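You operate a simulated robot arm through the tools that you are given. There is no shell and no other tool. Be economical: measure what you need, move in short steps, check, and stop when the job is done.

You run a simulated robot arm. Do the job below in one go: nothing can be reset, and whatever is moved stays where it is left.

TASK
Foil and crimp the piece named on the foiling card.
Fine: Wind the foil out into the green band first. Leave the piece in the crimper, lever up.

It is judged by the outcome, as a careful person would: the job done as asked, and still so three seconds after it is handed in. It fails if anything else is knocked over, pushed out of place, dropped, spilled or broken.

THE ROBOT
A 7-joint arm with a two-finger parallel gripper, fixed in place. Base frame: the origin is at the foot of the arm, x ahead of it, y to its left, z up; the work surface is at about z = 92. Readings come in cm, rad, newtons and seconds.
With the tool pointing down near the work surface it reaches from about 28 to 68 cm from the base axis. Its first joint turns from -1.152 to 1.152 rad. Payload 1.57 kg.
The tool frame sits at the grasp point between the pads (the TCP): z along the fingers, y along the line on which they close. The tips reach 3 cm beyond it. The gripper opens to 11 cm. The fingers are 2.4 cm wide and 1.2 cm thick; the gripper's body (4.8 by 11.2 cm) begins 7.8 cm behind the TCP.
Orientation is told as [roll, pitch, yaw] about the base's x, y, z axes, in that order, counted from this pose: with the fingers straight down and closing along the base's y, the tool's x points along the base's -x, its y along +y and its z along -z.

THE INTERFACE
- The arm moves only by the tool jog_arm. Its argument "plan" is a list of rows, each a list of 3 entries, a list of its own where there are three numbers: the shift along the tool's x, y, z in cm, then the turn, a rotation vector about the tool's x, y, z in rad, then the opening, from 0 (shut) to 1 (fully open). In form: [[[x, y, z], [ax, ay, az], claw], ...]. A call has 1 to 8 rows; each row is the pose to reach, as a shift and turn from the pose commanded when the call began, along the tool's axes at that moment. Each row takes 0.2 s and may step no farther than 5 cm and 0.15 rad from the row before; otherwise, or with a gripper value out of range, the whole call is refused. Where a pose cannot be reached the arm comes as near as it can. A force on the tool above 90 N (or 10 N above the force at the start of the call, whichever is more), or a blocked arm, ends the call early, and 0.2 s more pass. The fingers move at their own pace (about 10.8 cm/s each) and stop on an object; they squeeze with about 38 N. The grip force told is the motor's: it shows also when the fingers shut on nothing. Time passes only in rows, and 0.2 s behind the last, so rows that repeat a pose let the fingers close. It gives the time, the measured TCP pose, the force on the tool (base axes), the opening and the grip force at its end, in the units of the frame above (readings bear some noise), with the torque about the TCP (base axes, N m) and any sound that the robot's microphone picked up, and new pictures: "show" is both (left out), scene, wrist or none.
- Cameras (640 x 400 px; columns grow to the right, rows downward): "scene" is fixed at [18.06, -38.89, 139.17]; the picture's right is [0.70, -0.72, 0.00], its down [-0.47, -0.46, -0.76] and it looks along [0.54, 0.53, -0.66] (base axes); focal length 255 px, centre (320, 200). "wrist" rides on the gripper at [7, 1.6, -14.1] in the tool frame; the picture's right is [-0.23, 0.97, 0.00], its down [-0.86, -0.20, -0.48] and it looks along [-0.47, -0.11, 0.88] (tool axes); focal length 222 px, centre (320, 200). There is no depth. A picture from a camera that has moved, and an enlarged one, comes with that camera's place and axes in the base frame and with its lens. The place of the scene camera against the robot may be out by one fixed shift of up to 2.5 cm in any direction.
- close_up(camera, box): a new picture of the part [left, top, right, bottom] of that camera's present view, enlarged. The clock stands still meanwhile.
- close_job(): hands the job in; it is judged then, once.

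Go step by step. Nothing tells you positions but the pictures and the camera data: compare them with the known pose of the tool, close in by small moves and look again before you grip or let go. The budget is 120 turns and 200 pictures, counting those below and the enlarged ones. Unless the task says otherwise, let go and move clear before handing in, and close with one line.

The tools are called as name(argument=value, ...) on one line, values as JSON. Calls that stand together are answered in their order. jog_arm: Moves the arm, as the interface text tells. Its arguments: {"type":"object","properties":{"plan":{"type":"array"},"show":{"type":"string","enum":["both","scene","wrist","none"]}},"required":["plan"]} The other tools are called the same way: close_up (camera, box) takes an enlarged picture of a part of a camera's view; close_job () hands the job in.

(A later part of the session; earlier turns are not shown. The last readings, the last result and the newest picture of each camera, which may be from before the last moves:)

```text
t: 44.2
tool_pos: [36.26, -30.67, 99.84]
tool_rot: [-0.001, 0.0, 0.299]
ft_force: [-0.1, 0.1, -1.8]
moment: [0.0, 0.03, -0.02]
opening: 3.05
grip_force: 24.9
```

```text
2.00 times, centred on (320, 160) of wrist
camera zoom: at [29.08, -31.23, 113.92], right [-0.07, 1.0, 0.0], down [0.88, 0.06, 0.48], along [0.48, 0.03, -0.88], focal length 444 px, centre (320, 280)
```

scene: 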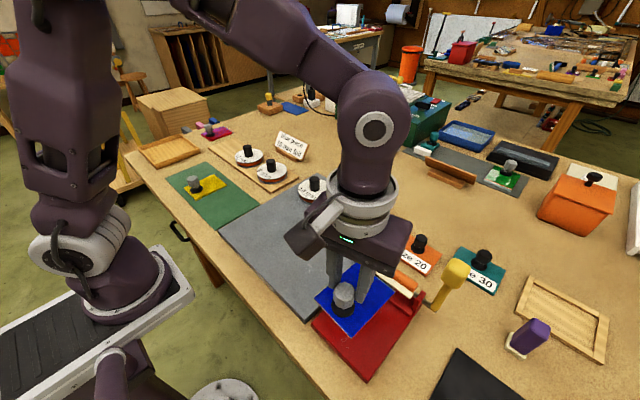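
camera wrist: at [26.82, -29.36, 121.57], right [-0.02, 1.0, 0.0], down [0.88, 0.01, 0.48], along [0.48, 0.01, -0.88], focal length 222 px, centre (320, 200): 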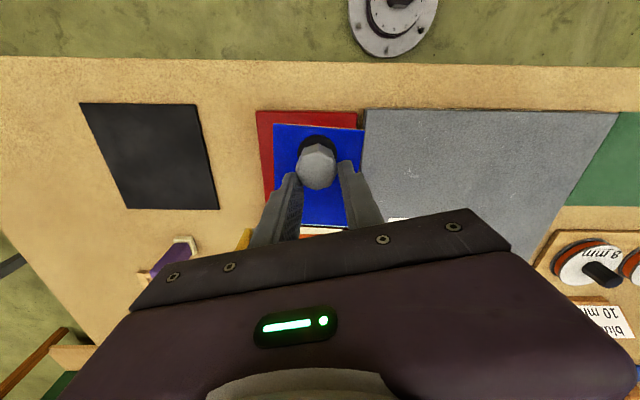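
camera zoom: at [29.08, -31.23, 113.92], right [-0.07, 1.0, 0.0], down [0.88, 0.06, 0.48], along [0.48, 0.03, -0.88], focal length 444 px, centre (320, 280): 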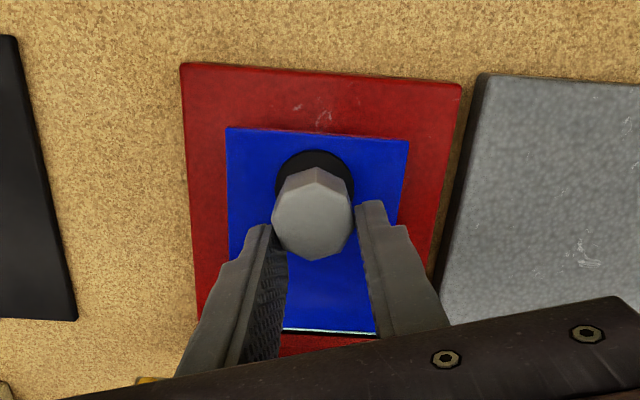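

It is parallel to and centred on the bed. I lower until it touches.

jog_arm(plan=[[[0, 0, 0.7], [0, 0, 0], 0.1], [[0, 0, 1.2], [0, 0, 0], 0.1], [[0, 0, 1.5], [0, 0, 0], 0.1], [[0, 0, 1.5], [0, 0, 0], 0.1]], show="none")

close_up(camera="scene", box=[330, 270, 430, 360])

```text
t: 45.2
tool_pos: [36.43, -30.83, 98.53]
tool_rot: [-0.001, 0.0, 0.301]
ft_force: [0.4, -0.4, 1.0]
moment: [0.15, -0.17, -0.03]
opening: 3.06
grip_force: 25.1
```

```text
4.44 times, centred on (380, 315) of scene
camera zoom: at [18.06, -38.89, 139.17], right [0.7, -0.72, 0.0], down [-0.47, -0.46, -0.76], along [0.54, 0.53, -0.66], focal length 1134 px, centre (53, -311)
```

zoom: 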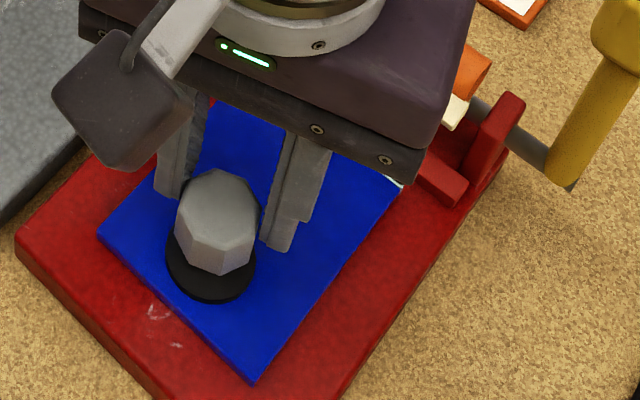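

It just touches; I settle it a hair more, let go and rise to look.

jog_arm(plan=[[[0, 0, 0.15], [0, 0, 0], 0.1], [[0, 0, 0.15], [0, 0, 0], 0.32], [[0, 0, 0.15], [0, 0, 0], 0.45], [[0, 0, -2], [0, 0, 0], 0.45], [[0, 0, -5], [0, 0, 0], 0.45], [[0.5, 0, -9], [0, 0, 0.1], 0.45], [[3, 0, -11], [0, 0, 0.2], 0.45], [[5, 0, -13], [0, 0, 0.3], 0.45]])

close_up(camera="scene", box=[320, 240, 450, 350])

close_up(camera="wrist", box=[160, 60, 480, 260])

```text
t: 47.0
tool_pos: [31.44, -32.2, 111.38]
tool_rot: [0.0, 0.001, -0.001]
ft_force: [0.2, 0.1, 0.3]
moment: [-0.01, -0.01, -0.03]
opening: 4.94
grip_force: 0.0
camera wrist: at [24.46, -30.53, 125.48], right [0.23, 0.97, 0.0], down [0.85, -0.2, 0.48], along [0.47, -0.11, -0.88], focal length 222 px, centre (320, 200)
```

scene: 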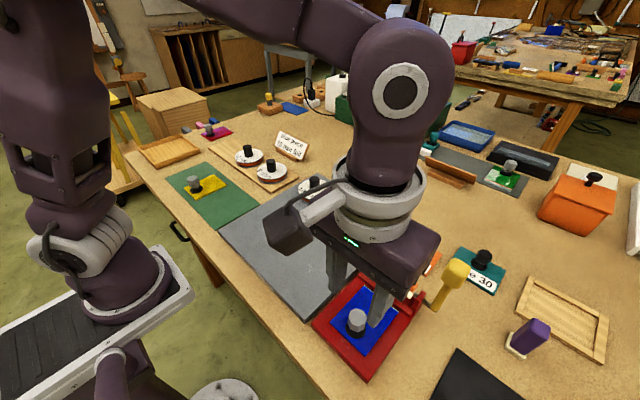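
wrist: 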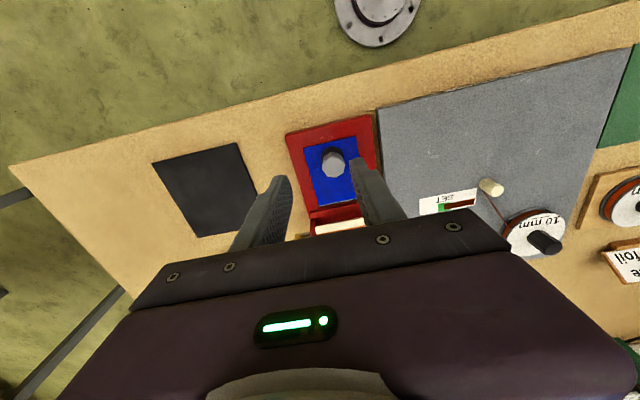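

```text
3.64 times, centred on (385, 295) of scene
camera zoom: at [18.06, -38.89, 139.17], right [0.7, -0.72, 0.0], down [-0.47, -0.46, -0.76], along [0.54, 0.53, -0.66], focal length 928 px, centre (84, -146)
```

zoom: 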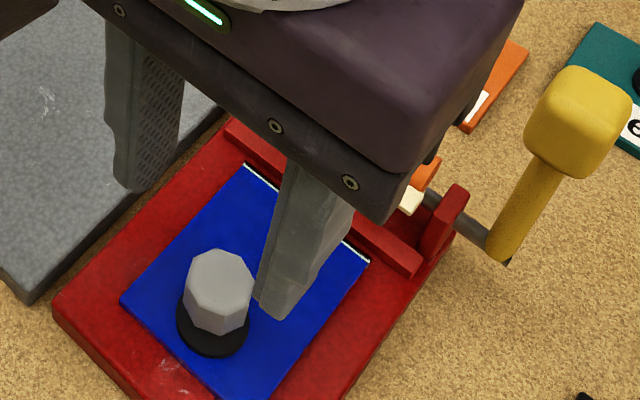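

```text
2.00 times, centred on (320, 160) of wrist
camera zoom: at [24.46, -30.53, 125.48], right [0.23, 0.97, 0.0], down [0.85, -0.2, 0.48], along [0.47, -0.11, -0.88], focal length 444 px, centre (320, 280)
```

zoom: 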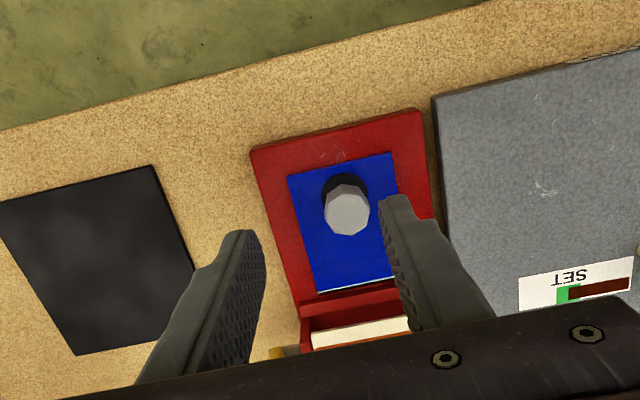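

The piece lies flat on the bed, short of the rail. I look at the jaw from above with the wrist camera.

jog_arm(plan=[[[-3, 0.8, 0], [0, 0, 0], 0.45], [[-6, 1.6, 2], [0, 0, 0], 0.45], [[-9, 1.6, 4], [0, 0, 0], 0.45], [[-10, 1.6, 6], [0, 0, 0], 0.45], [[-10, 1.6, 6], [0, 0, 0], 0.45]], show="none")

close_up(camera="wrist", box=[160, 60, 480, 260])

close_up(camera="scene", box=[320, 230, 480, 350])

```text
t: 48.2
tool_pos: [41.41, -30.69, 105.23]
tool_rot: [0.001, 0.0, 0.0]
ft_force: [-0.1, 0.3, 0.1]
moment: [0.02, 0.0, 0.03]
opening: 4.96
grip_force: 0.1
```

```text
2.00 times, centred on (320, 160) of wrist
camera zoom: at [34.48, -28.93, 119.32], right [0.23, 0.97, 0.0], down [0.85, -0.2, 0.48], along [0.47, -0.11, -0.88], focal length 444 px, centre (320, 280)
```

zoom: 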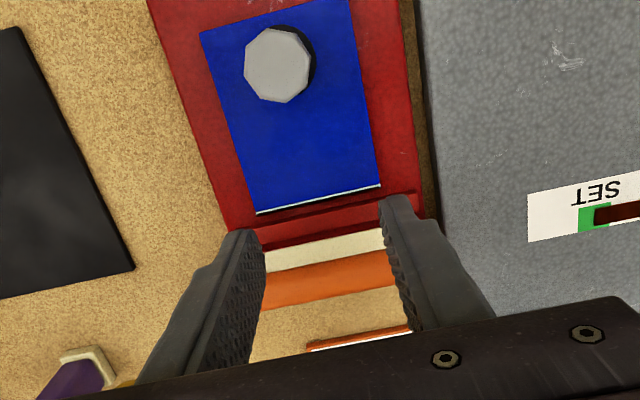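

```text
3.33 times, centred on (400, 290) of scene
camera zoom: at [18.06, -38.89, 139.17], right [0.7, -0.72, 0.0], down [-0.47, -0.46, -0.76], along [0.54, 0.53, -0.66], focal length 851 px, centre (53, -100)
```

zoom: 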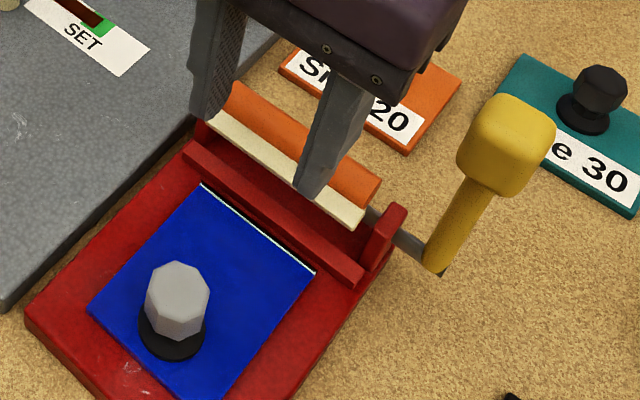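

I clear the view and enlarge the crimper from the scene camera.

jog_arm(plan=[[[4, 2, -4], [0, 0, 0], 0.45], [[7, 6, -5], [0, 0, 0], 0.45], [[8, 10.5, -5], [0, 0, 0], 0.45], [[8, 15, -5], [0, 0, 0], 0.45], [[8, 19, -5], [0, 0, 0], 0.45]], show="wrist")

close_up(camera="scene", box=[355, 245, 455, 320])

close_up(camera="scene", box=[385, 260, 435, 300])

```text
refused: row 1 steps farther than a row can; nothing moved
```

```text
5.33 times, centred on (405, 282) of scene
camera zoom: at [18.06, -38.89, 139.17], right [0.7, -0.72, 0.0], down [-0.47, -0.46, -0.76], along [0.54, 0.53, -0.66], focal length 1361 px, centre (-133, -240)
```

zoom: 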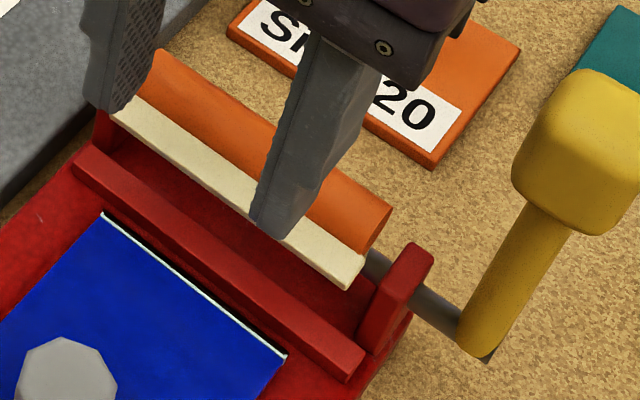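

```text
10.00 times, centred on (410, 280) of scene
camera zoom: at [18.06, -38.89, 139.17], right [0.7, -0.72, 0.0], down [-0.47, -0.46, -0.76], along [0.54, 0.53, -0.66], focal length 2552 px, centre (-580, -600)
```

zoom: 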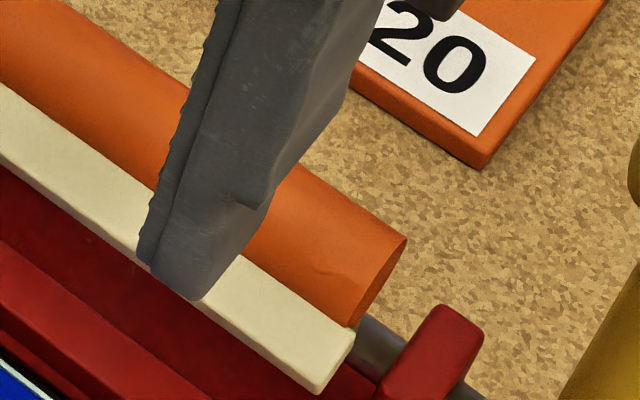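

The low red rail looks like a stop fence for the foiled edge, with the presser bar on the roller behind it. I go back over the knob to regrip it squarely.

jog_arm(plan=[[[3, -0.1, -1], [0, 0, 0], 0.5], [[6.2, -0.25, -0.5], [0, 0, 0], 0.5], [[6.2, -0.25, 2.5], [0, 0, 0], 0.5], [[6.2, -0.25, 2.5], [0, 0, 0], 0.5]], show="none")

close_up(camera="wrist", box=[200, 50, 440, 250])

close_up(camera="scene", box=[310, 240, 450, 370])

```text
t: 49.2
tool_pos: [35.17, -30.81, 102.81]
tool_rot: [0.001, 0.0, -0.001]
ft_force: [-0.2, 0.1, -0.3]
moment: [-0.03, 0.0, 0.03]
opening: 5.49
grip_force: 0.1
```

```text
2.00 times, centred on (320, 150) of wrist
camera zoom: at [28.15, -29.12, 116.86], right [0.23, 0.97, 0.0], down [0.85, -0.2, 0.48], along [0.47, -0.11, -0.88], focal length 444 px, centre (320, 300)
```

zoom: 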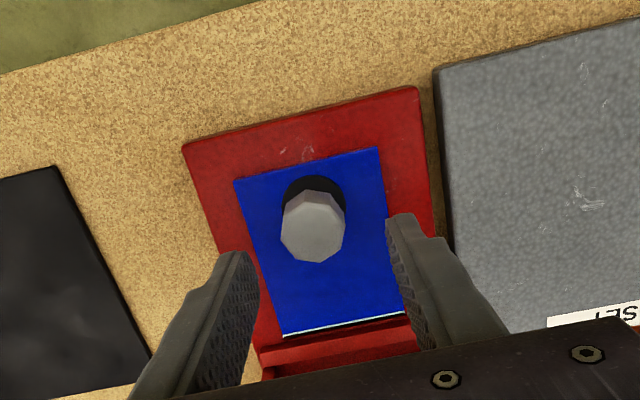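

```text
3.08 times, centred on (380, 305) of scene
camera zoom: at [18.06, -38.89, 139.17], right [0.7, -0.72, 0.0], down [-0.47, -0.46, -0.76], along [0.54, 0.53, -0.66], focal length 785 px, centre (135, -123)
```

zoom: 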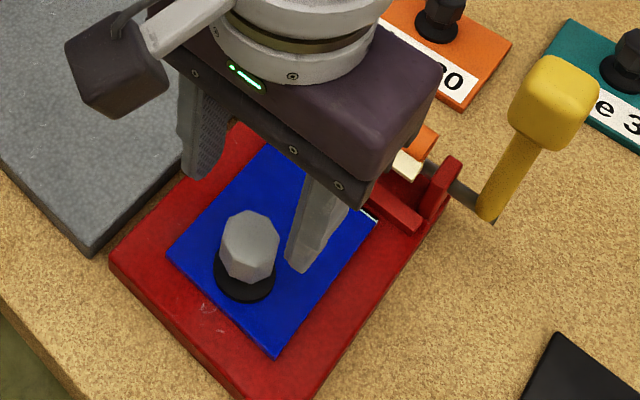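

The knob is at (34.7, -31.0). I come down on it and close.

jog_arm(plan=[[[0.4, -0.2, 1], [0, 0, 0], 0.5], [[0.4, -0.2, 3], [0, 0, 0], 0.5], [[0.4, -0.2, 4.2], [0, 0, 0], 0.5], [[0.4, -0.2, 4.2], [0, 0, 0], 0.2], [[0.4, -0.2, 4.2], [0, 0, 0], 0.1], [[0.4, -0.2, 4.2], [0, 0, 0], 0.1]], show="none")

close_up(camera="wrist", box=[200, 50, 440, 250])

```text
t: 50.6
tool_pos: [34.81, -31.06, 98.65]
tool_rot: [0.001, 0.0, 0.0]
ft_force: [0.5, -1.7, 4.0]
moment: [0.14, -0.11, -0.02]
opening: 3.05
grip_force: 24.8
```

```text
2.00 times, centred on (320, 150) of wrist
camera zoom: at [27.78, -29.42, 112.73], right [0.23, 0.97, 0.0], down [0.85, -0.2, 0.48], along [0.47, -0.11, -0.88], focal length 444 px, centre (320, 300)
```

zoom: 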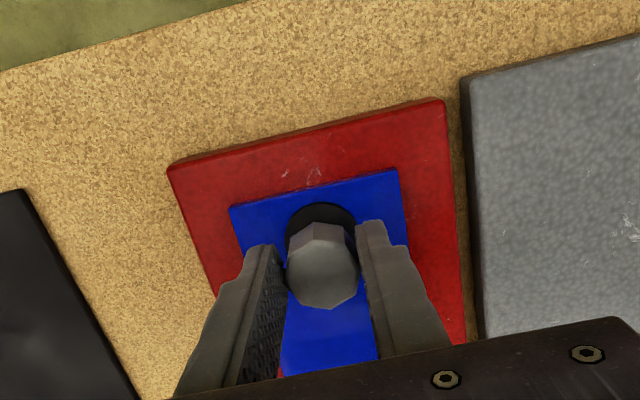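

Regripped squarely. I slide it forward toward the rail in small steps.

jog_arm(plan=[[[-0.3, 0, -0.1], [0, 0, 0], 0.1], [[-0.6, 0, -0.1], [0, 0, 0], 0.1], [[-0.8, 0, -0.1], [0, 0, 0], 0.1], [[-0.8, 0, -0.1], [0, 0, 0], 0.1]], show="none")

close_up(camera="scene", box=[355, 245, 455, 320])

```text
t: 51.6
tool_pos: [35.65, -31.04, 98.83]
tool_rot: [0.0, 0.002, 0.0]
ft_force: [-5.2, 0.6, -0.8]
moment: [-0.08, 0.37, 0.11]
opening: 3.13
grip_force: 25.2
```

```text
5.33 times, centred on (405, 282) of scene
camera zoom: at [18.05, -38.9, 139.17], right [0.7, -0.72, 0.0], down [-0.47, -0.46, -0.76], along [0.54, 0.53, -0.66], focal length 1361 px, centre (-133, -240)
```

zoom: 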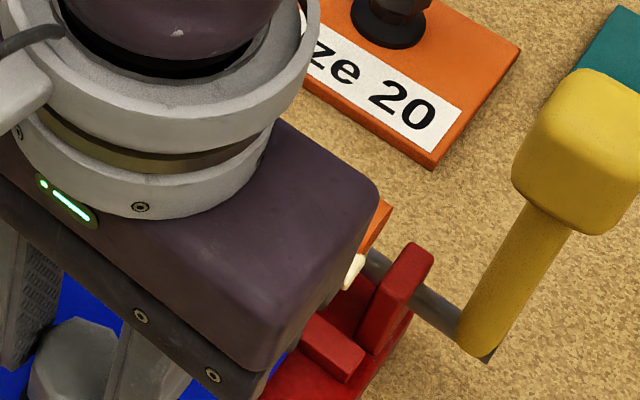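

Contact felt (5 N); a bit more to confirm the stop.

jog_arm(plan=[[[-0.15, 0, 0], [0, 0, 0], 0.1], [[-0.25, 0, 0], [0, 0, 0], 0.1], [[-0.25, 0, 0], [0, 0, 0], 0.1]], show="none")

```text
t: 52.4
tool_pos: [35.73, -31.23, 98.68]
tool_rot: [0.001, 0.003, -0.003]
ft_force: [-13.9, 1.4, 0.0]
moment: [-0.11, 0.68, -0.02]
opening: 3.09
grip_force: 24.7
```

The edge is firmly against the rail. I relax, let go and rise clear to view.

jog_arm(plan=[[[0.15, 0, 0], [0, 0, 0], 0.1], [[0.15, 0, 0], [0, 0, 0], 0.3], [[0.15, 0, 0], [0, 0, 0], 0.5], [[0.15, 0, -3], [0, 0, 0], 0.5], [[0.15, 0, -7], [0, 0, 0], 0.5], [[0, 2, -10], [0, 0, 0], 0.5], [[0, 6, -12], [0, 0, 0], 0.5], [[0, 10, -12], [0, 0, 0], 0.5]], show="none")

jog_arm(plan=[[[0, 4, 0], [0, 0, 0], 0.5], [[0, 8, 0], [0, 0, 0], 0.5]], show="scene")

close_up(camera="scene", box=[330, 235, 470, 340])

close_up(camera="scene", box=[355, 250, 415, 305])

close_up(camera="scene", box=[400, 245, 480, 315])

```text
t: 54.2
tool_pos: [35.77, -21.42, 110.91]
tool_rot: [-0.001, 0.001, -0.003]
ft_force: [-0.7, 0.1, -0.4]
moment: [0.02, -0.02, -0.01]
opening: 5.48
grip_force: 0.2
```

```text
t: 54.8
tool_pos: [35.94, -13.23, 110.88]
tool_rot: [0.0, 0.0, 0.001]
ft_force: [0.8, 0.7, 0.3]
moment: [-0.03, 0.01, 0.03]
opening: 5.51
grip_force: 0.1
```

scene: 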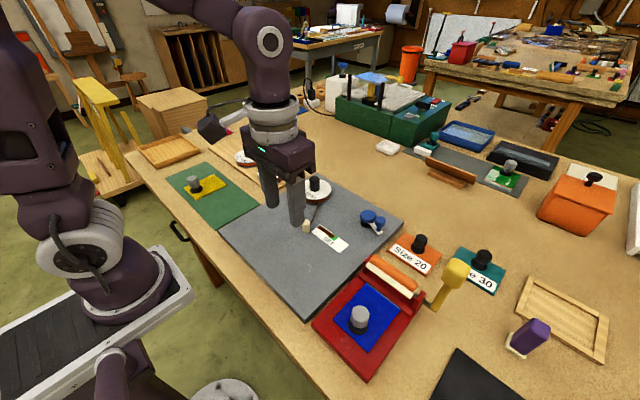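

```text
3.81 times, centred on (400, 288) of scene
camera zoom: at [18.06, -38.89, 139.17], right [0.7, -0.72, 0.0], down [-0.47, -0.46, -0.76], along [0.54, 0.53, -0.66], focal length 972 px, centre (15, -133)
```

zoom: 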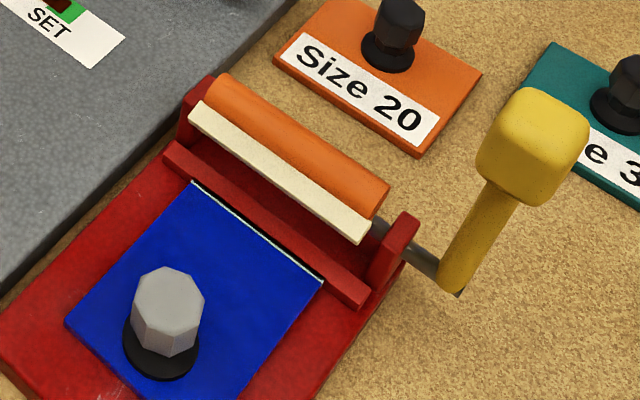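

```text
7.27 times, centred on (385, 278) of scene
camera zoom: at [18.06, -38.89, 139.17], right [0.7, -0.72, 0.0], down [-0.47, -0.46, -0.76], along [0.54, 0.53, -0.66], focal length 1856 px, centre (-153, -364)
```

zoom: 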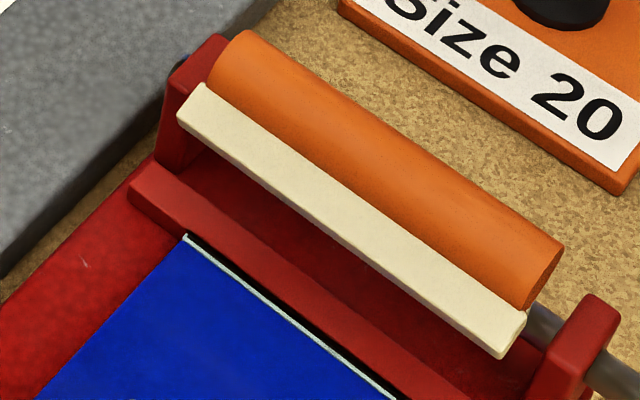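

```text
5.71 times, centred on (440, 280) of scene
camera zoom: at [18.06, -38.89, 139.17], right [0.7, -0.72, 0.0], down [-0.47, -0.46, -0.76], along [0.54, 0.53, -0.66], focal length 1458 px, centre (-366, -257)
```

zoom: 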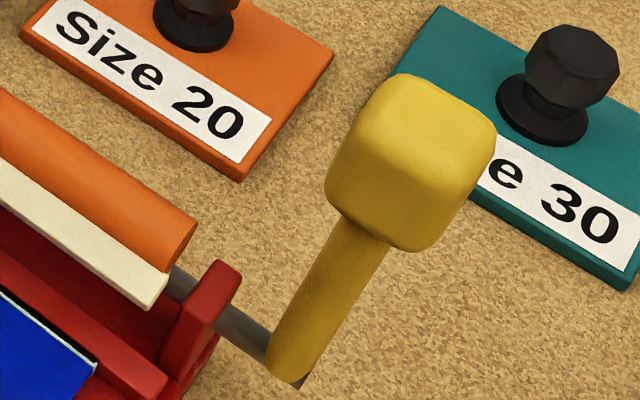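

The piece sits square against the rail. The lever stands upright, its yellow block near (46.6, -39, z 107) over the axle, so pulling it toward the base swings the bar down. I go above the block.

jog_arm(plan=[[[0, -1.5, -4], [0, 0, 0], 1], [[-1.5, -5.5, -5.5], [0, 0, 0], 1], [[-3.2, -9.5, -5.5], [0, 0, 0], 1], [[-5, -13.5, -5.5], [0, 0, 0], 1], [[-6.8, -17.5, -5.5], [0, 0, 0], 1], [[-8.5, -21.5, -5.5], [0, 0, 0], 1], [[-10, -25, -5.5], [0, 0, 0], 1], [[-10.5, -25.8, -5.5], [0, 0, 0], 1]])

close_up(camera="scene", box=[380, 160, 540, 320])

close_up(camera="wrist", box=[200, 50, 440, 250])

```text
t: 56.6
tool_pos: [45.98, -37.92, 116.05]
tool_rot: [-0.001, 0.002, -0.001]
ft_force: [0.0, -0.4, -0.3]
moment: [-0.02, 0.0, 0.01]
opening: 10.99
grip_force: 0.1
out of reach, approached as far as the arm can: row 8
camera wrist: at [38.94, -36.3, 130.08], right [0.23, 0.97, 0.0], down [0.86, -0.2, 0.48], along [0.46, -0.11, -0.88], focal length 222 px, centre (320, 200)
```

scene: 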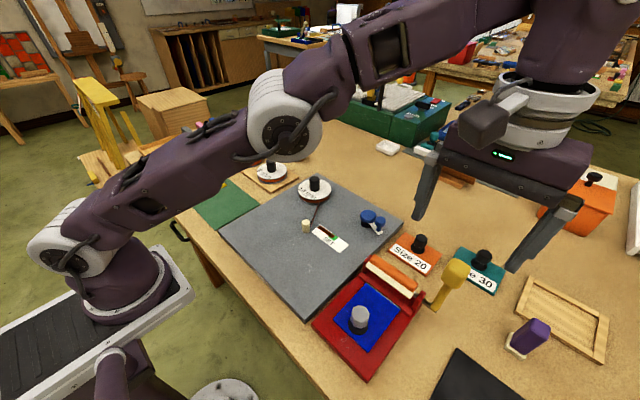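
wrist: 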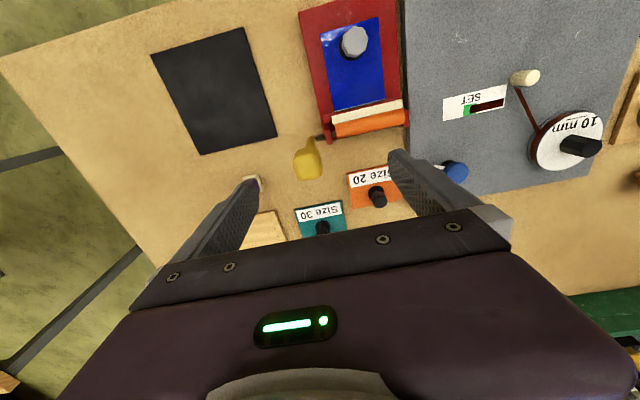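

```text
2.50 times, centred on (460, 240) of scene
camera zoom: at [18.05, -38.9, 139.17], right [0.7, -0.72, 0.0], down [-0.47, -0.46, -0.76], along [0.54, 0.53, -0.66], focal length 638 px, centre (-30, 100)
```

zoom: 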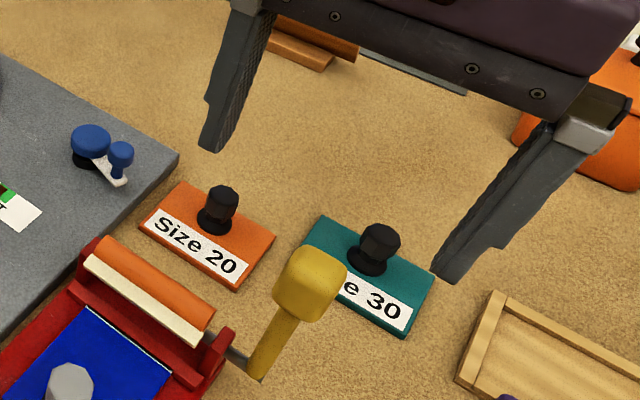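

```text
2.00 times, centred on (320, 150) of wrist
camera zoom: at [38.94, -36.3, 130.08], right [0.23, 0.97, 0.0], down [0.86, -0.2, 0.48], along [0.46, -0.11, -0.88], focal length 444 px, centre (320, 300)
```

zoom: 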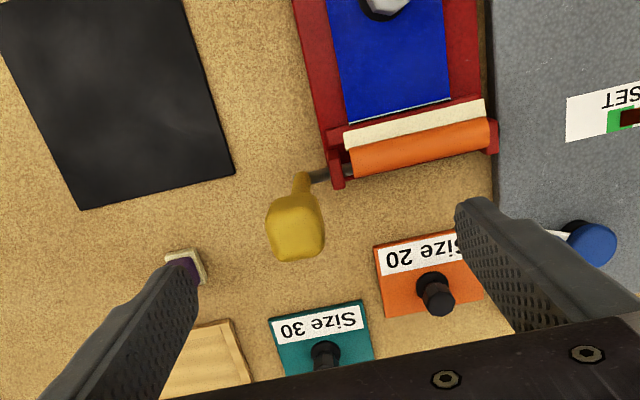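

The block is near (47, -39.5, 105.5) and this height is at the reach limit. I drop back a bit toward the base, come down, and then come in from the front with the fingers either side.

jog_arm(plan=[[[4, 0, 2], [0, 0, 0], 0.8], [[5, 0, 6], [0, 0, 0], 0.7], [[5, 0, 9.5], [0, 0, 0], 0.6], [[5, 0, 9.5], [0, 0, 0], 0.6]], show="none")

close_up(camera="wrist", box=[200, 50, 440, 250])

close_up(camera="scene", box=[380, 200, 520, 320])

```text
t: 57.6
tool_pos: [40.96, -38.0, 106.59]
tool_rot: [-0.001, 0.0, 0.001]
ft_force: [0.2, 0.3, 0.0]
moment: [0.0, 0.04, -0.02]
opening: 6.59
grip_force: 0.1
```

```text
2.00 times, centred on (320, 150) of wrist
camera zoom: at [34.0, -36.4, 120.65], right [0.23, 0.97, 0.0], down [0.85, -0.2, 0.48], along [0.47, -0.11, -0.88], focal length 444 px, centre (320, 300)
```

zoom: 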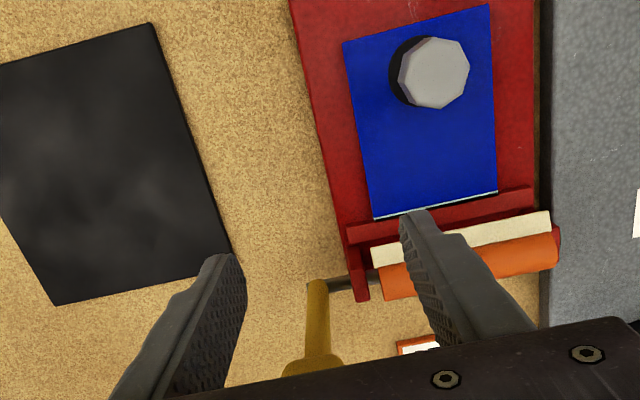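

```text
3.33 times, centred on (450, 260) of scene
camera zoom: at [18.06, -38.89, 139.17], right [0.7, -0.72, 0.0], down [-0.47, -0.46, -0.76], along [0.54, 0.53, -0.66], focal length 851 px, centre (-113, 0)
```

zoom: 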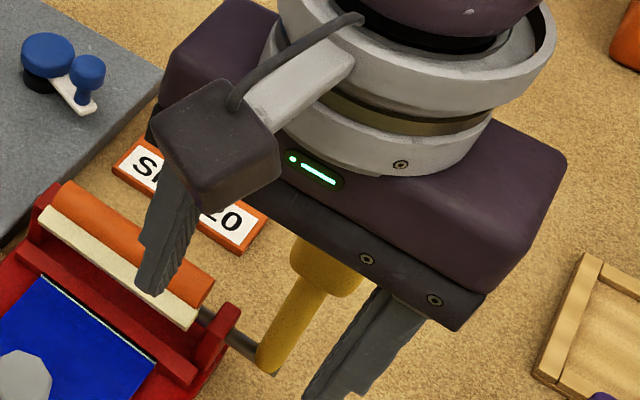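

Lever is at y -39.4. I shift sideways and advance so the block comes between the fingers.

jog_arm(plan=[[[0, -1.4, 0], [0, 0, 0], 0.6], [[-2.5, -1.4, 0], [0, 0, 0], 0.6], [[-5.0, -1.4, 0], [0, 0, 0], 0.6], [[-5.8, -1.4, 0], [0, 0, 0], 0.6], [[-5.8, -1.4, 0], [0, 0, 0], 0.6]], show="none")

close_up(camera="wrist", box=[200, 50, 440, 250])

close_up(camera="scene", box=[380, 200, 520, 320])

```text
t: 58.8
tool_pos: [46.77, -39.37, 106.75]
tool_rot: [0.0, 0.0, 0.0]
ft_force: [0.0, 0.1, 0.0]
moment: [0.01, -0.01, 0.02]
opening: 6.61
grip_force: 0.1
```

```text
2.00 times, centred on (320, 150) of wrist
camera zoom: at [39.81, -37.72, 120.82], right [0.23, 0.97, 0.0], down [0.85, -0.2, 0.48], along [0.47, -0.11, -0.88], focal length 444 px, centre (320, 300)
```

zoom: 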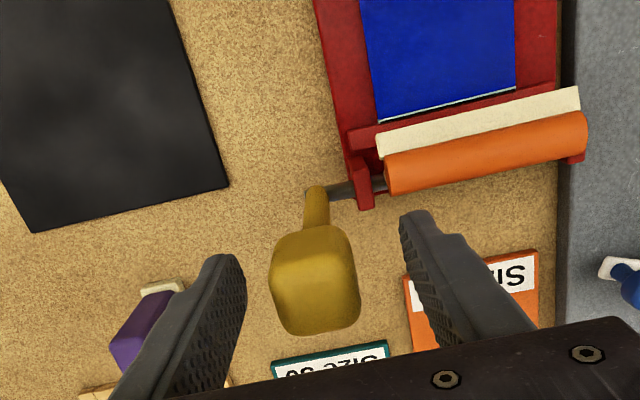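

```text
3.33 times, centred on (450, 260) of scene
camera zoom: at [18.06, -38.89, 139.17], right [0.7, -0.72, 0.0], down [-0.47, -0.46, -0.76], along [0.54, 0.53, -0.66], focal length 851 px, centre (-113, 0)
```

zoom: 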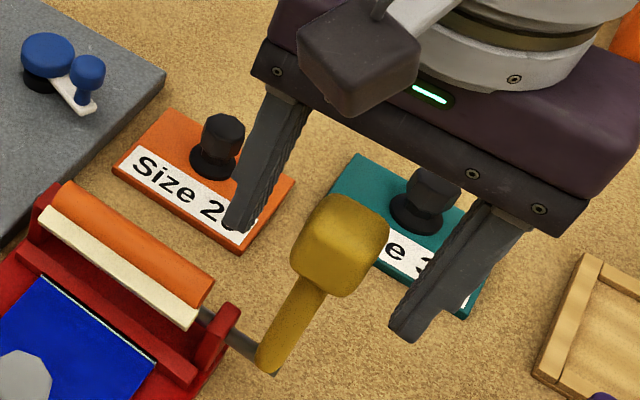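

The block is right between the fingers, near (46.3, -39.4, 107). I close on it.

jog_arm(plan=[[[0.3, 0, 0], [0, 0, 0], 0.5], [[0.3, 0, 0], [0, 0, 0], 0.2], [[0.3, 0, 0], [0, 0, 0], 0.1], [[0.3, 0, 0], [0, 0, 0], 0.1]], show="none")

close_up(camera="wrist", box=[200, 50, 440, 250])

close_up(camera="scene", box=[380, 200, 520, 320])

```text
t: 59.8
tool_pos: [46.45, -39.59, 106.75]
tool_rot: [-0.003, -0.001, -0.003]
ft_force: [2.6, -24.0, -4.3]
moment: [0.37, -0.32, 0.38]
opening: 2.98
grip_force: 39.0
```

```text
2.00 times, centred on (320, 150) of wrist
camera zoom: at [39.43, -37.83, 120.77], right [0.23, 0.97, 0.0], down [0.85, -0.2, 0.48], along [0.47, -0.11, -0.88], focal length 444 px, centre (320, 300)
```

zoom: 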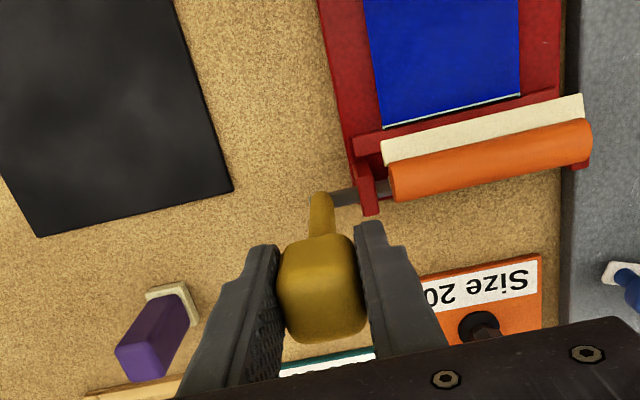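

```text
3.33 times, centred on (450, 260) of scene
camera zoom: at [18.07, -38.97, 139.14], right [0.7, -0.72, 0.0], down [-0.47, -0.46, -0.76], along [0.54, 0.53, -0.66], focal length 851 px, centre (-113, 0)
```

zoom: 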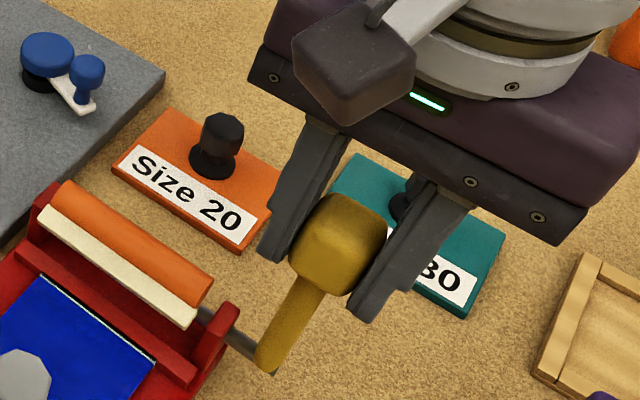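

Held. I ease the sideways force and pull the lever a little toward the base to test the swing.

jog_arm(plan=[[[0.5, -0.25, 0.02], [0, 0, 0], 0.1], [[1.07, -0.25, 0.05], [0, 0, 0], 0.1], [[2.13, -0.25, 0.21], [0, 0, 0], 0.1], [[2.13, -0.25, 0.21], [0, 0, 0], 0.1]], show="none")

close_up(camera="scene", box=[360, 220, 500, 320])

```text
t: 60.8
tool_pos: [44.53, -39.54, 106.55]
tool_rot: [-0.001, -0.001, 0.0]
ft_force: [11.3, -6.9, 0.5]
moment: [-0.3, -1.22, -0.06]
opening: 3.01
grip_force: 39.1
```

```text
4.00 times, centred on (430, 270) of scene
camera zoom: at [18.09, -38.91, 139.16], right [0.7, -0.72, 0.0], down [-0.47, -0.46, -0.76], along [0.54, 0.53, -0.66], focal length 1021 px, centre (-120, -80)
```

zoom: 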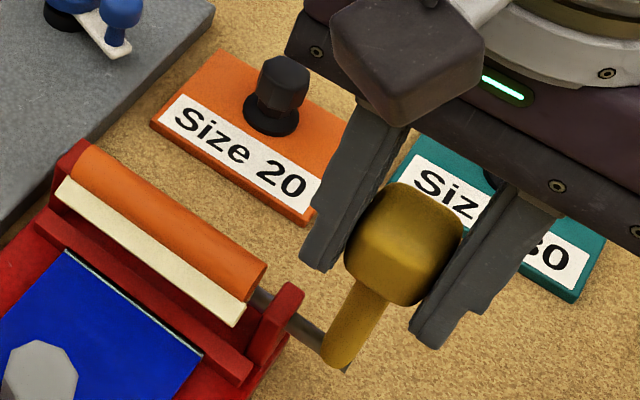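

It swings freely with the bar going down. I continue along the arc.

jog_arm(plan=[[[1.05, 0, 0.28], [0, 0, 0], 0.1], [[2.04, 0, 0.63], [0, 0, 0], 0.1], [[3.0, 0, 1.1], [0, 0, 0], 0.1], [[3.91, 0, 1.66], [0, 0, 0], 0.1], [[4.75, 0, 2.3], [0, 0, 0], 0.1], [[5.55, 0, 3.03], [0, 0, 0], 0.1], [[5.55, 0, 3.03], [0, 0, 0], 0.1]], show="none")

close_up(camera="scene", box=[340, 220, 480, 340])

```text
t: 62.4
tool_pos: [38.74, -39.5, 103.57]
tool_rot: [0.0, -0.001, 0.001]
ft_force: [0.5, 15.0, 9.3]
moment: [-0.26, -0.98, 0.07]
opening: 2.98
grip_force: 38.9
```

```text
3.33 times, centred on (410, 280) of scene
camera zoom: at [18.04, -38.83, 139.19], right [0.7, -0.72, 0.0], down [-0.47, -0.46, -0.76], along [0.54, 0.53, -0.66], focal length 851 px, centre (20, -67)
```

zoom: 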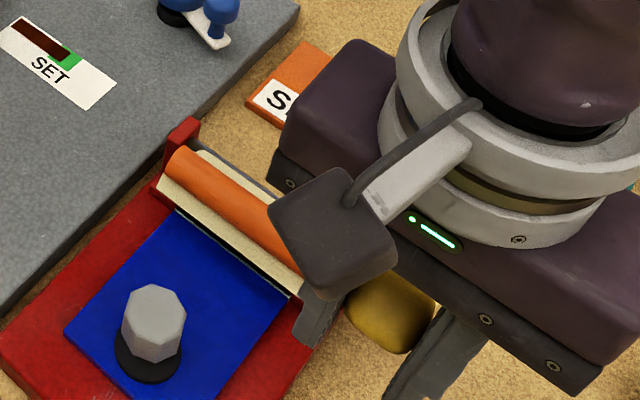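

The roller and bar swing over onto the rail and the foiled edge: the placing is right. I keep going down until it presses.

jog_arm(plan=[[[0.7, 0.15, 0.8], [0, 0, 0], 0.1], [[1.32, 0.15, 1.68], [0, 0, 0], 0.1], [[1.85, 0.15, 2.6], [0, 0, 0], 0.1], [[1.85, 0.15, 2.6], [0, 0, 0], 0.1]], show="none")

close_up(camera="scene", box=[340, 220, 480, 340])

```text
t: 63.4
tool_pos: [36.73, -39.51, 100.96]
tool_rot: [-0.001, 0.001, -0.001]
ft_force: [-5.0, 4.7, 13.2]
moment: [0.19, -1.16, 0.05]
opening: 2.98
grip_force: 39.4
```

```text
3.33 times, centred on (410, 280) of scene
camera zoom: at [18.03, -38.86, 139.18], right [0.7, -0.72, 0.0], down [-0.47, -0.46, -0.76], along [0.54, 0.53, -0.66], focal length 851 px, centre (20, -67)
```

zoom: 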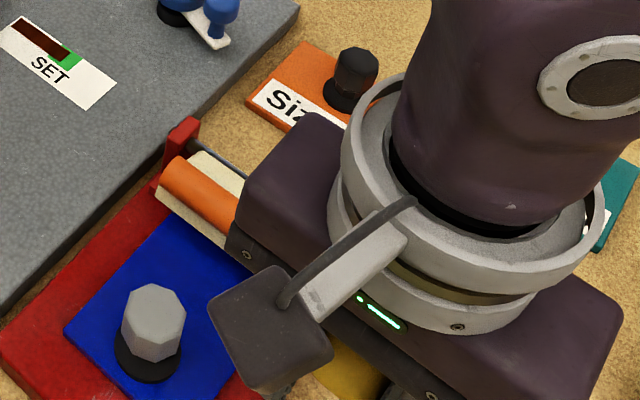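

jog_arm(plan=[[[0.35, 0, 0.75], [0, 0, 0], 0.1], [[0.61, 0, 1.48], [0, 0, 0], 0.1], [[0.61, 0, 1.48], [0, 0, 0], 0.1]], show="none")

close_up(camera="scene", box=[340, 220, 480, 340])

close_up(camera="wrist", box=[200, 50, 440, 250])

```text
t: 64.2
tool_pos: [35.97, -39.56, 99.43]
tool_rot: [-0.002, 0.003, -0.004]
ft_force: [-33.9, 0.6, 24.4]
moment: [0.04, -1.18, 0.21]
opening: 2.96
grip_force: 39.2
```

```text
3.33 times, centred on (410, 280) of scene
camera zoom: at [17.93, -38.87, 139.19], right [0.7, -0.72, 0.0], down [-0.47, -0.46, -0.76], along [0.54, 0.53, -0.66], focal length 851 px, centre (20, -67)
```

zoom: 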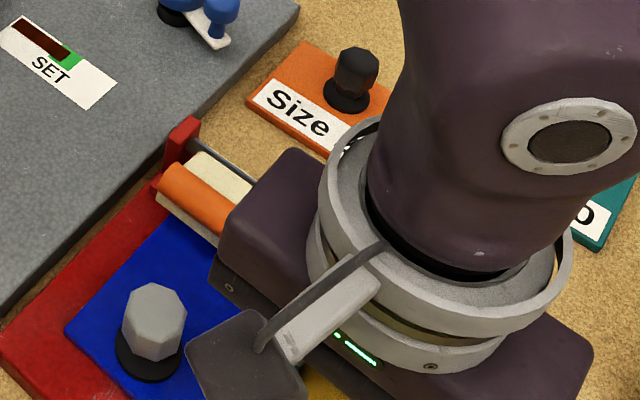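

```text
2.00 times, centred on (320, 150) of wrist
camera zoom: at [28.98, -37.85, 113.55], right [0.23, 0.97, 0.0], down [0.86, -0.2, 0.48], along [0.46, -0.11, -0.88], focal length 444 px, centre (320, 300)
```

zoom: 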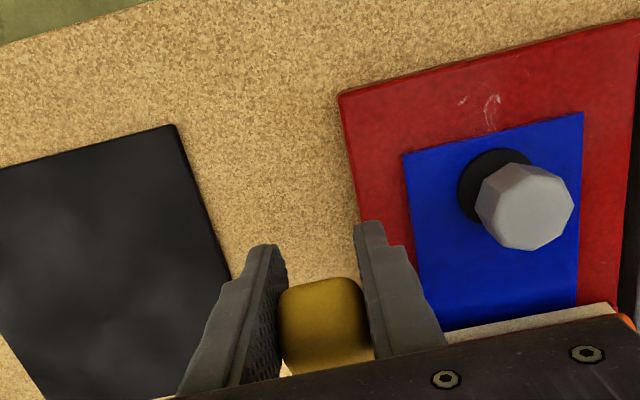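

It is starting to press (24 N). I follow slightly outward and push further down.

jog_arm(plan=[[[0.45, 0, 0.3], [0, 0, 0], 0.1], [[0.65, 0, 0.8], [0, 0, 0], 0.1], [[0.8, 0, 1.3], [0, 0, 0], 0.1], [[0.8, 0, 1.3], [0, 0, 0], 0.1]], show="none")

close_up(camera="scene", box=[340, 220, 480, 340])

```text
t: 65.2
tool_pos: [35.56, -39.54, 98.09]
tool_rot: [-0.002, -0.003, 0.0]
ft_force: [5.1, -23.4, 8.5]
moment: [1.48, -1.11, -0.18]
opening: 2.98
grip_force: 39.0
```

```text
3.33 times, centred on (410, 280) of scene
camera zoom: at [18.06, -38.95, 139.15], right [0.7, -0.72, 0.0], down [-0.47, -0.46, -0.76], along [0.54, 0.53, -0.66], focal length 851 px, centre (20, -67)
```

zoom: 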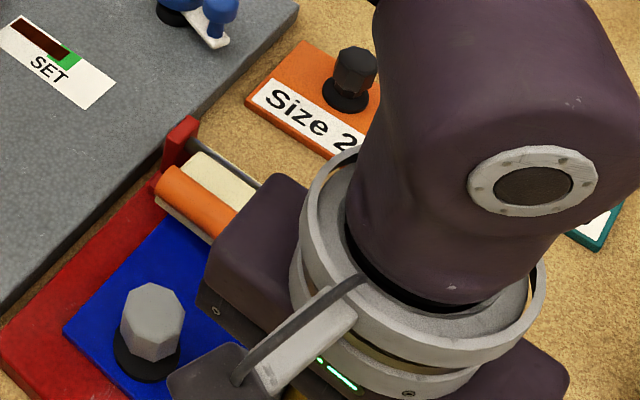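

jog_arm(plan=[[[0, -0.2, 0], [0, 0, 0], 0.1], [[0.1, -0.2, 0.5], [0, 0, 0], 0.1], [[0.1, -0.2, 0.5], [0, 0, 0], 0.1]], show="none")

close_up(camera="scene", box=[360, 240, 420, 290])

close_up(camera="wrist", box=[200, 50, 440, 250])

```text
t: 66.0
tool_pos: [35.45, -39.6, 97.59]
tool_rot: [0.005, 0.002, -0.001]
ft_force: [0.4, 10.6, 9.5]
moment: [-1.37, -1.22, 0.03]
opening: 2.99
grip_force: 39.5
```

```text
8.00 times, centred on (390, 265) of scene
camera zoom: at [18.05, -38.84, 139.18], right [0.7, -0.72, 0.0], down [-0.47, -0.46, -0.76], along [0.54, 0.53, -0.66], focal length 2042 px, centre (-240, -320)
```

zoom: 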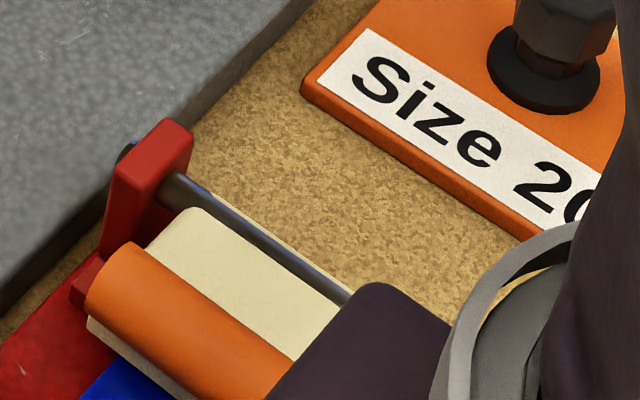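

```text
2.00 times, centred on (320, 150) of wrist
camera zoom: at [28.46, -37.93, 111.7], right [0.23, 0.97, 0.0], down [0.86, -0.2, 0.48], along [0.47, -0.11, -0.88], focal length 444 px, centre (320, 300)
```

zoom: 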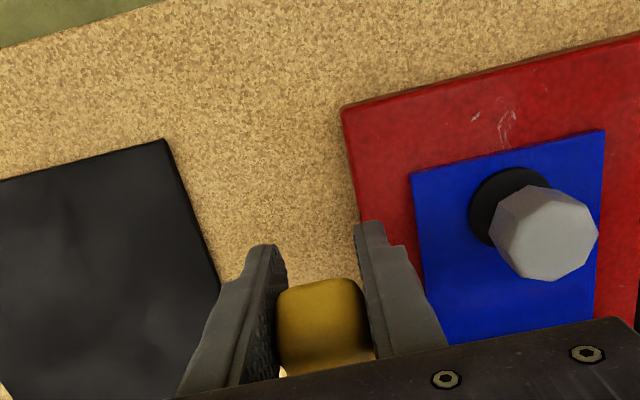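

jog_arm(plan=[[[0.03, 0, 0.5], [0, 0, 0], 0.1], [[0.03, 0.0, 1.0], [0, 0, 0], 0.1], [[0.03, 0.0, 1.0], [0, 0, 0], 0.1]], show="none")

close_up(camera="scene", box=[350, 240, 420, 300])

```text
t: 66.8
tool_pos: [35.3, -39.51, 96.67]
tool_rot: [0.002, 0.001, 0.0]
ft_force: [-13.6, 29.5, 26.4]
moment: [-1.47, -0.51, 0.17]
opening: 2.98
grip_force: 39.2
```

```text
6.67 times, centred on (385, 270) of scene
camera zoom: at [17.99, -38.77, 139.21], right [0.7, -0.72, 0.0], down [-0.47, -0.46, -0.76], along [0.54, 0.53, -0.66], focal length 1702 px, centre (-113, -267)
```

zoom: 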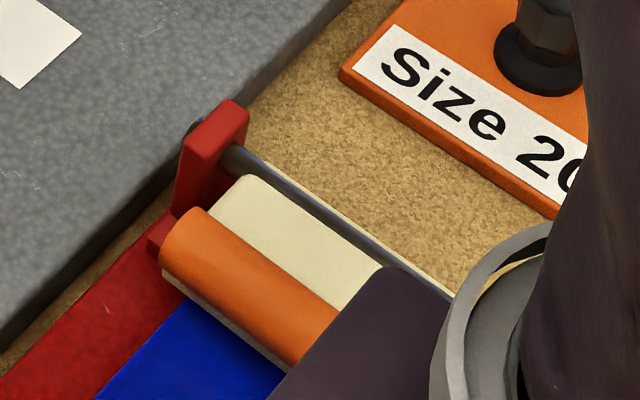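

The resistance is rising (26 N). I press a little further to reach the end of travel.

jog_arm(plan=[[[0.15, -0.1, 0.3], [0, 0, 0], 0.1], [[0.15, -0.1, 0.6], [0, 0, 0], 0.1], [[0.15, -0.1, 0.6], [0, 0, 0], 0.1]], show="none")

close_up(camera="scene", box=[350, 240, 420, 300])

```text
t: 67.6
tool_pos: [35.29, -39.44, 96.07]
tool_rot: [0.002, -0.002, 0.003]
ft_force: [6.4, 41.3, 28.8]
moment: [-1.69, -0.01, -0.24]
opening: 3.01
grip_force: 39.2
```

```text
6.67 times, centred on (385, 270) of scene
camera zoom: at [18.05, -38.74, 139.22], right [0.7, -0.72, 0.0], down [-0.47, -0.46, -0.75], along [0.54, 0.53, -0.66], focal length 1702 px, centre (-113, -267)
```

zoom: 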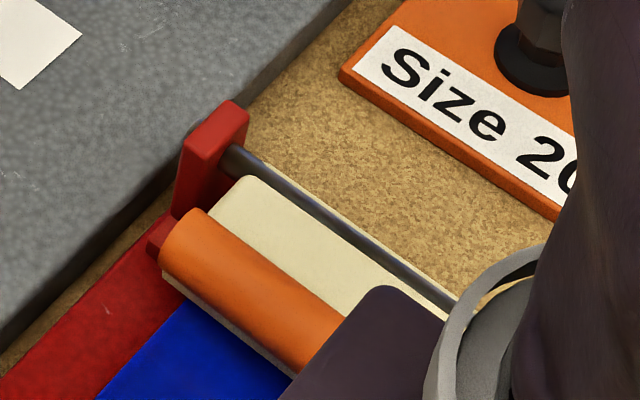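

The roller no longer moves, so the lever seems at its stop. I relieve the side force and check once more with a small extra push.

jog_arm(plan=[[[0, 0.3, 0], [0, 0, 0], 0.1], [[0, 0.3, 0.3], [0, 0, 0], 0.1], [[0, 0.3, 0.3], [0, 0, 0], 0.1]], show="scene")

close_up(camera="scene", box=[350, 240, 420, 300])

close_up(camera="wrist", box=[200, 50, 440, 250])

```text
t: 68.4
tool_pos: [35.21, -39.42, 95.77]
tool_rot: [-0.003, 0.0, -0.001]
ft_force: [9.5, 15.3, 27.7]
moment: [-0.04, 0.15, 0.24]
opening: 2.98
grip_force: 40.0
```

scene: 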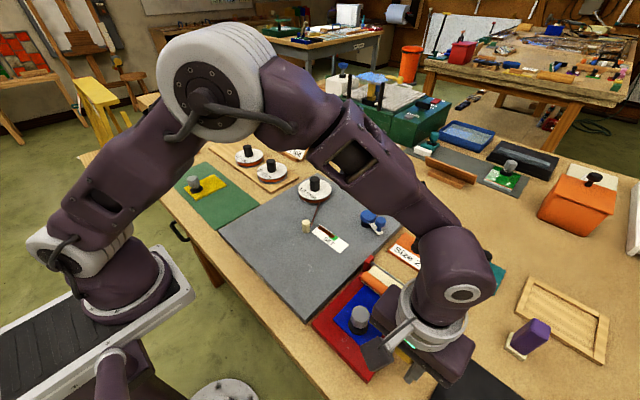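

```text
6.67 times, centred on (385, 270) of scene
camera zoom: at [18.05, -38.82, 139.19], right [0.7, -0.72, 0.0], down [-0.47, -0.46, -0.75], along [0.54, 0.53, -0.66], focal length 1702 px, centre (-113, -267)
```

zoom: 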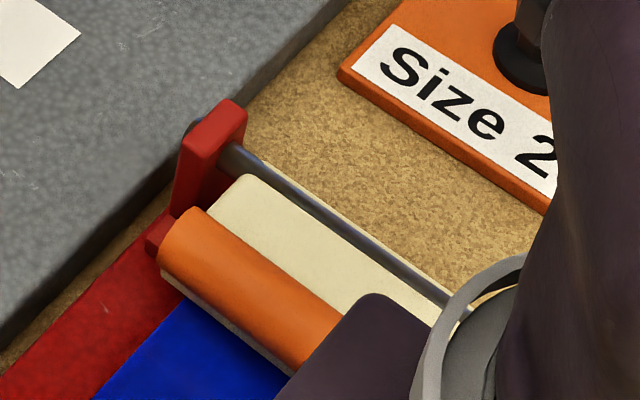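

```text
2.00 times, centred on (320, 150) of wrist
camera zoom: at [28.21, -37.85, 109.84], right [0.23, 0.97, 0.0], down [0.85, -0.2, 0.48], along [0.47, -0.11, -0.88], focal length 444 px, centre (320, 300)
```

zoom: 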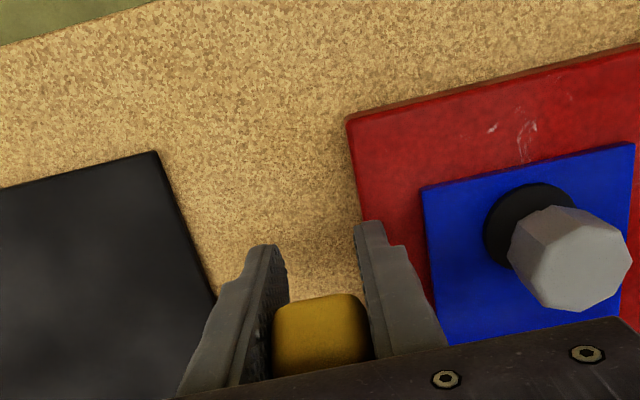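

The lever is at its stop. Now I swing it back up along the same arc.

jog_arm(plan=[[[-0.05, 0.1, -0.9], [0, 0, 0], 0.1], [[-0.2, 0.1, -1.9], [0, 0, 0], 0.1], [[-0.6, 0.1, -3.3], [0, 0, 0], 0.1], [[-1.4, 0.1, -4.9], [0, 0, 0], 0.1], [[-2.5, 0.1, -6.4], [0, 0, 0], 0.1], [[-3.6, 0.1, -7.6], [0, 0, 0], 0.1], [[-5.2, 0.1, -8.9], [0, 0, 0], 0.1], [[-5.2, 0.1, -8.9], [0, 0, 0], 0.1]], show="none")

close_up(camera="scene", box=[340, 220, 480, 340])

```text
t: 70.2
tool_pos: [40.39, -39.58, 104.43]
tool_rot: [-0.002, 0.002, -0.002]
ft_force: [-7.0, -23.5, -10.2]
moment: [0.66, 1.13, 0.2]
opening: 2.98
grip_force: 39.4
```

```text
3.33 times, centred on (410, 280) of scene
camera zoom: at [18.06, -38.98, 139.14], right [0.7, -0.72, 0.0], down [-0.47, -0.46, -0.76], along [0.54, 0.53, -0.66], focal length 851 px, centre (20, -67)
```

zoom: 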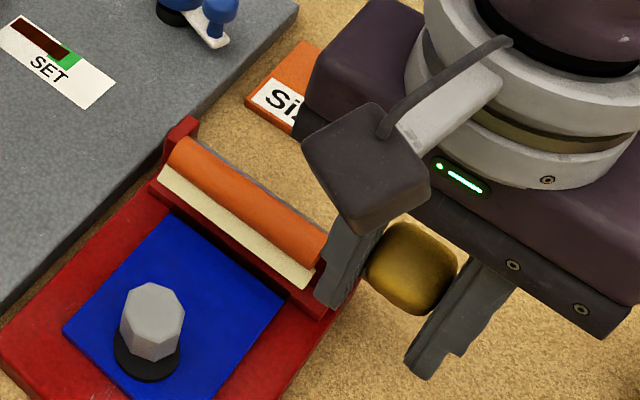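

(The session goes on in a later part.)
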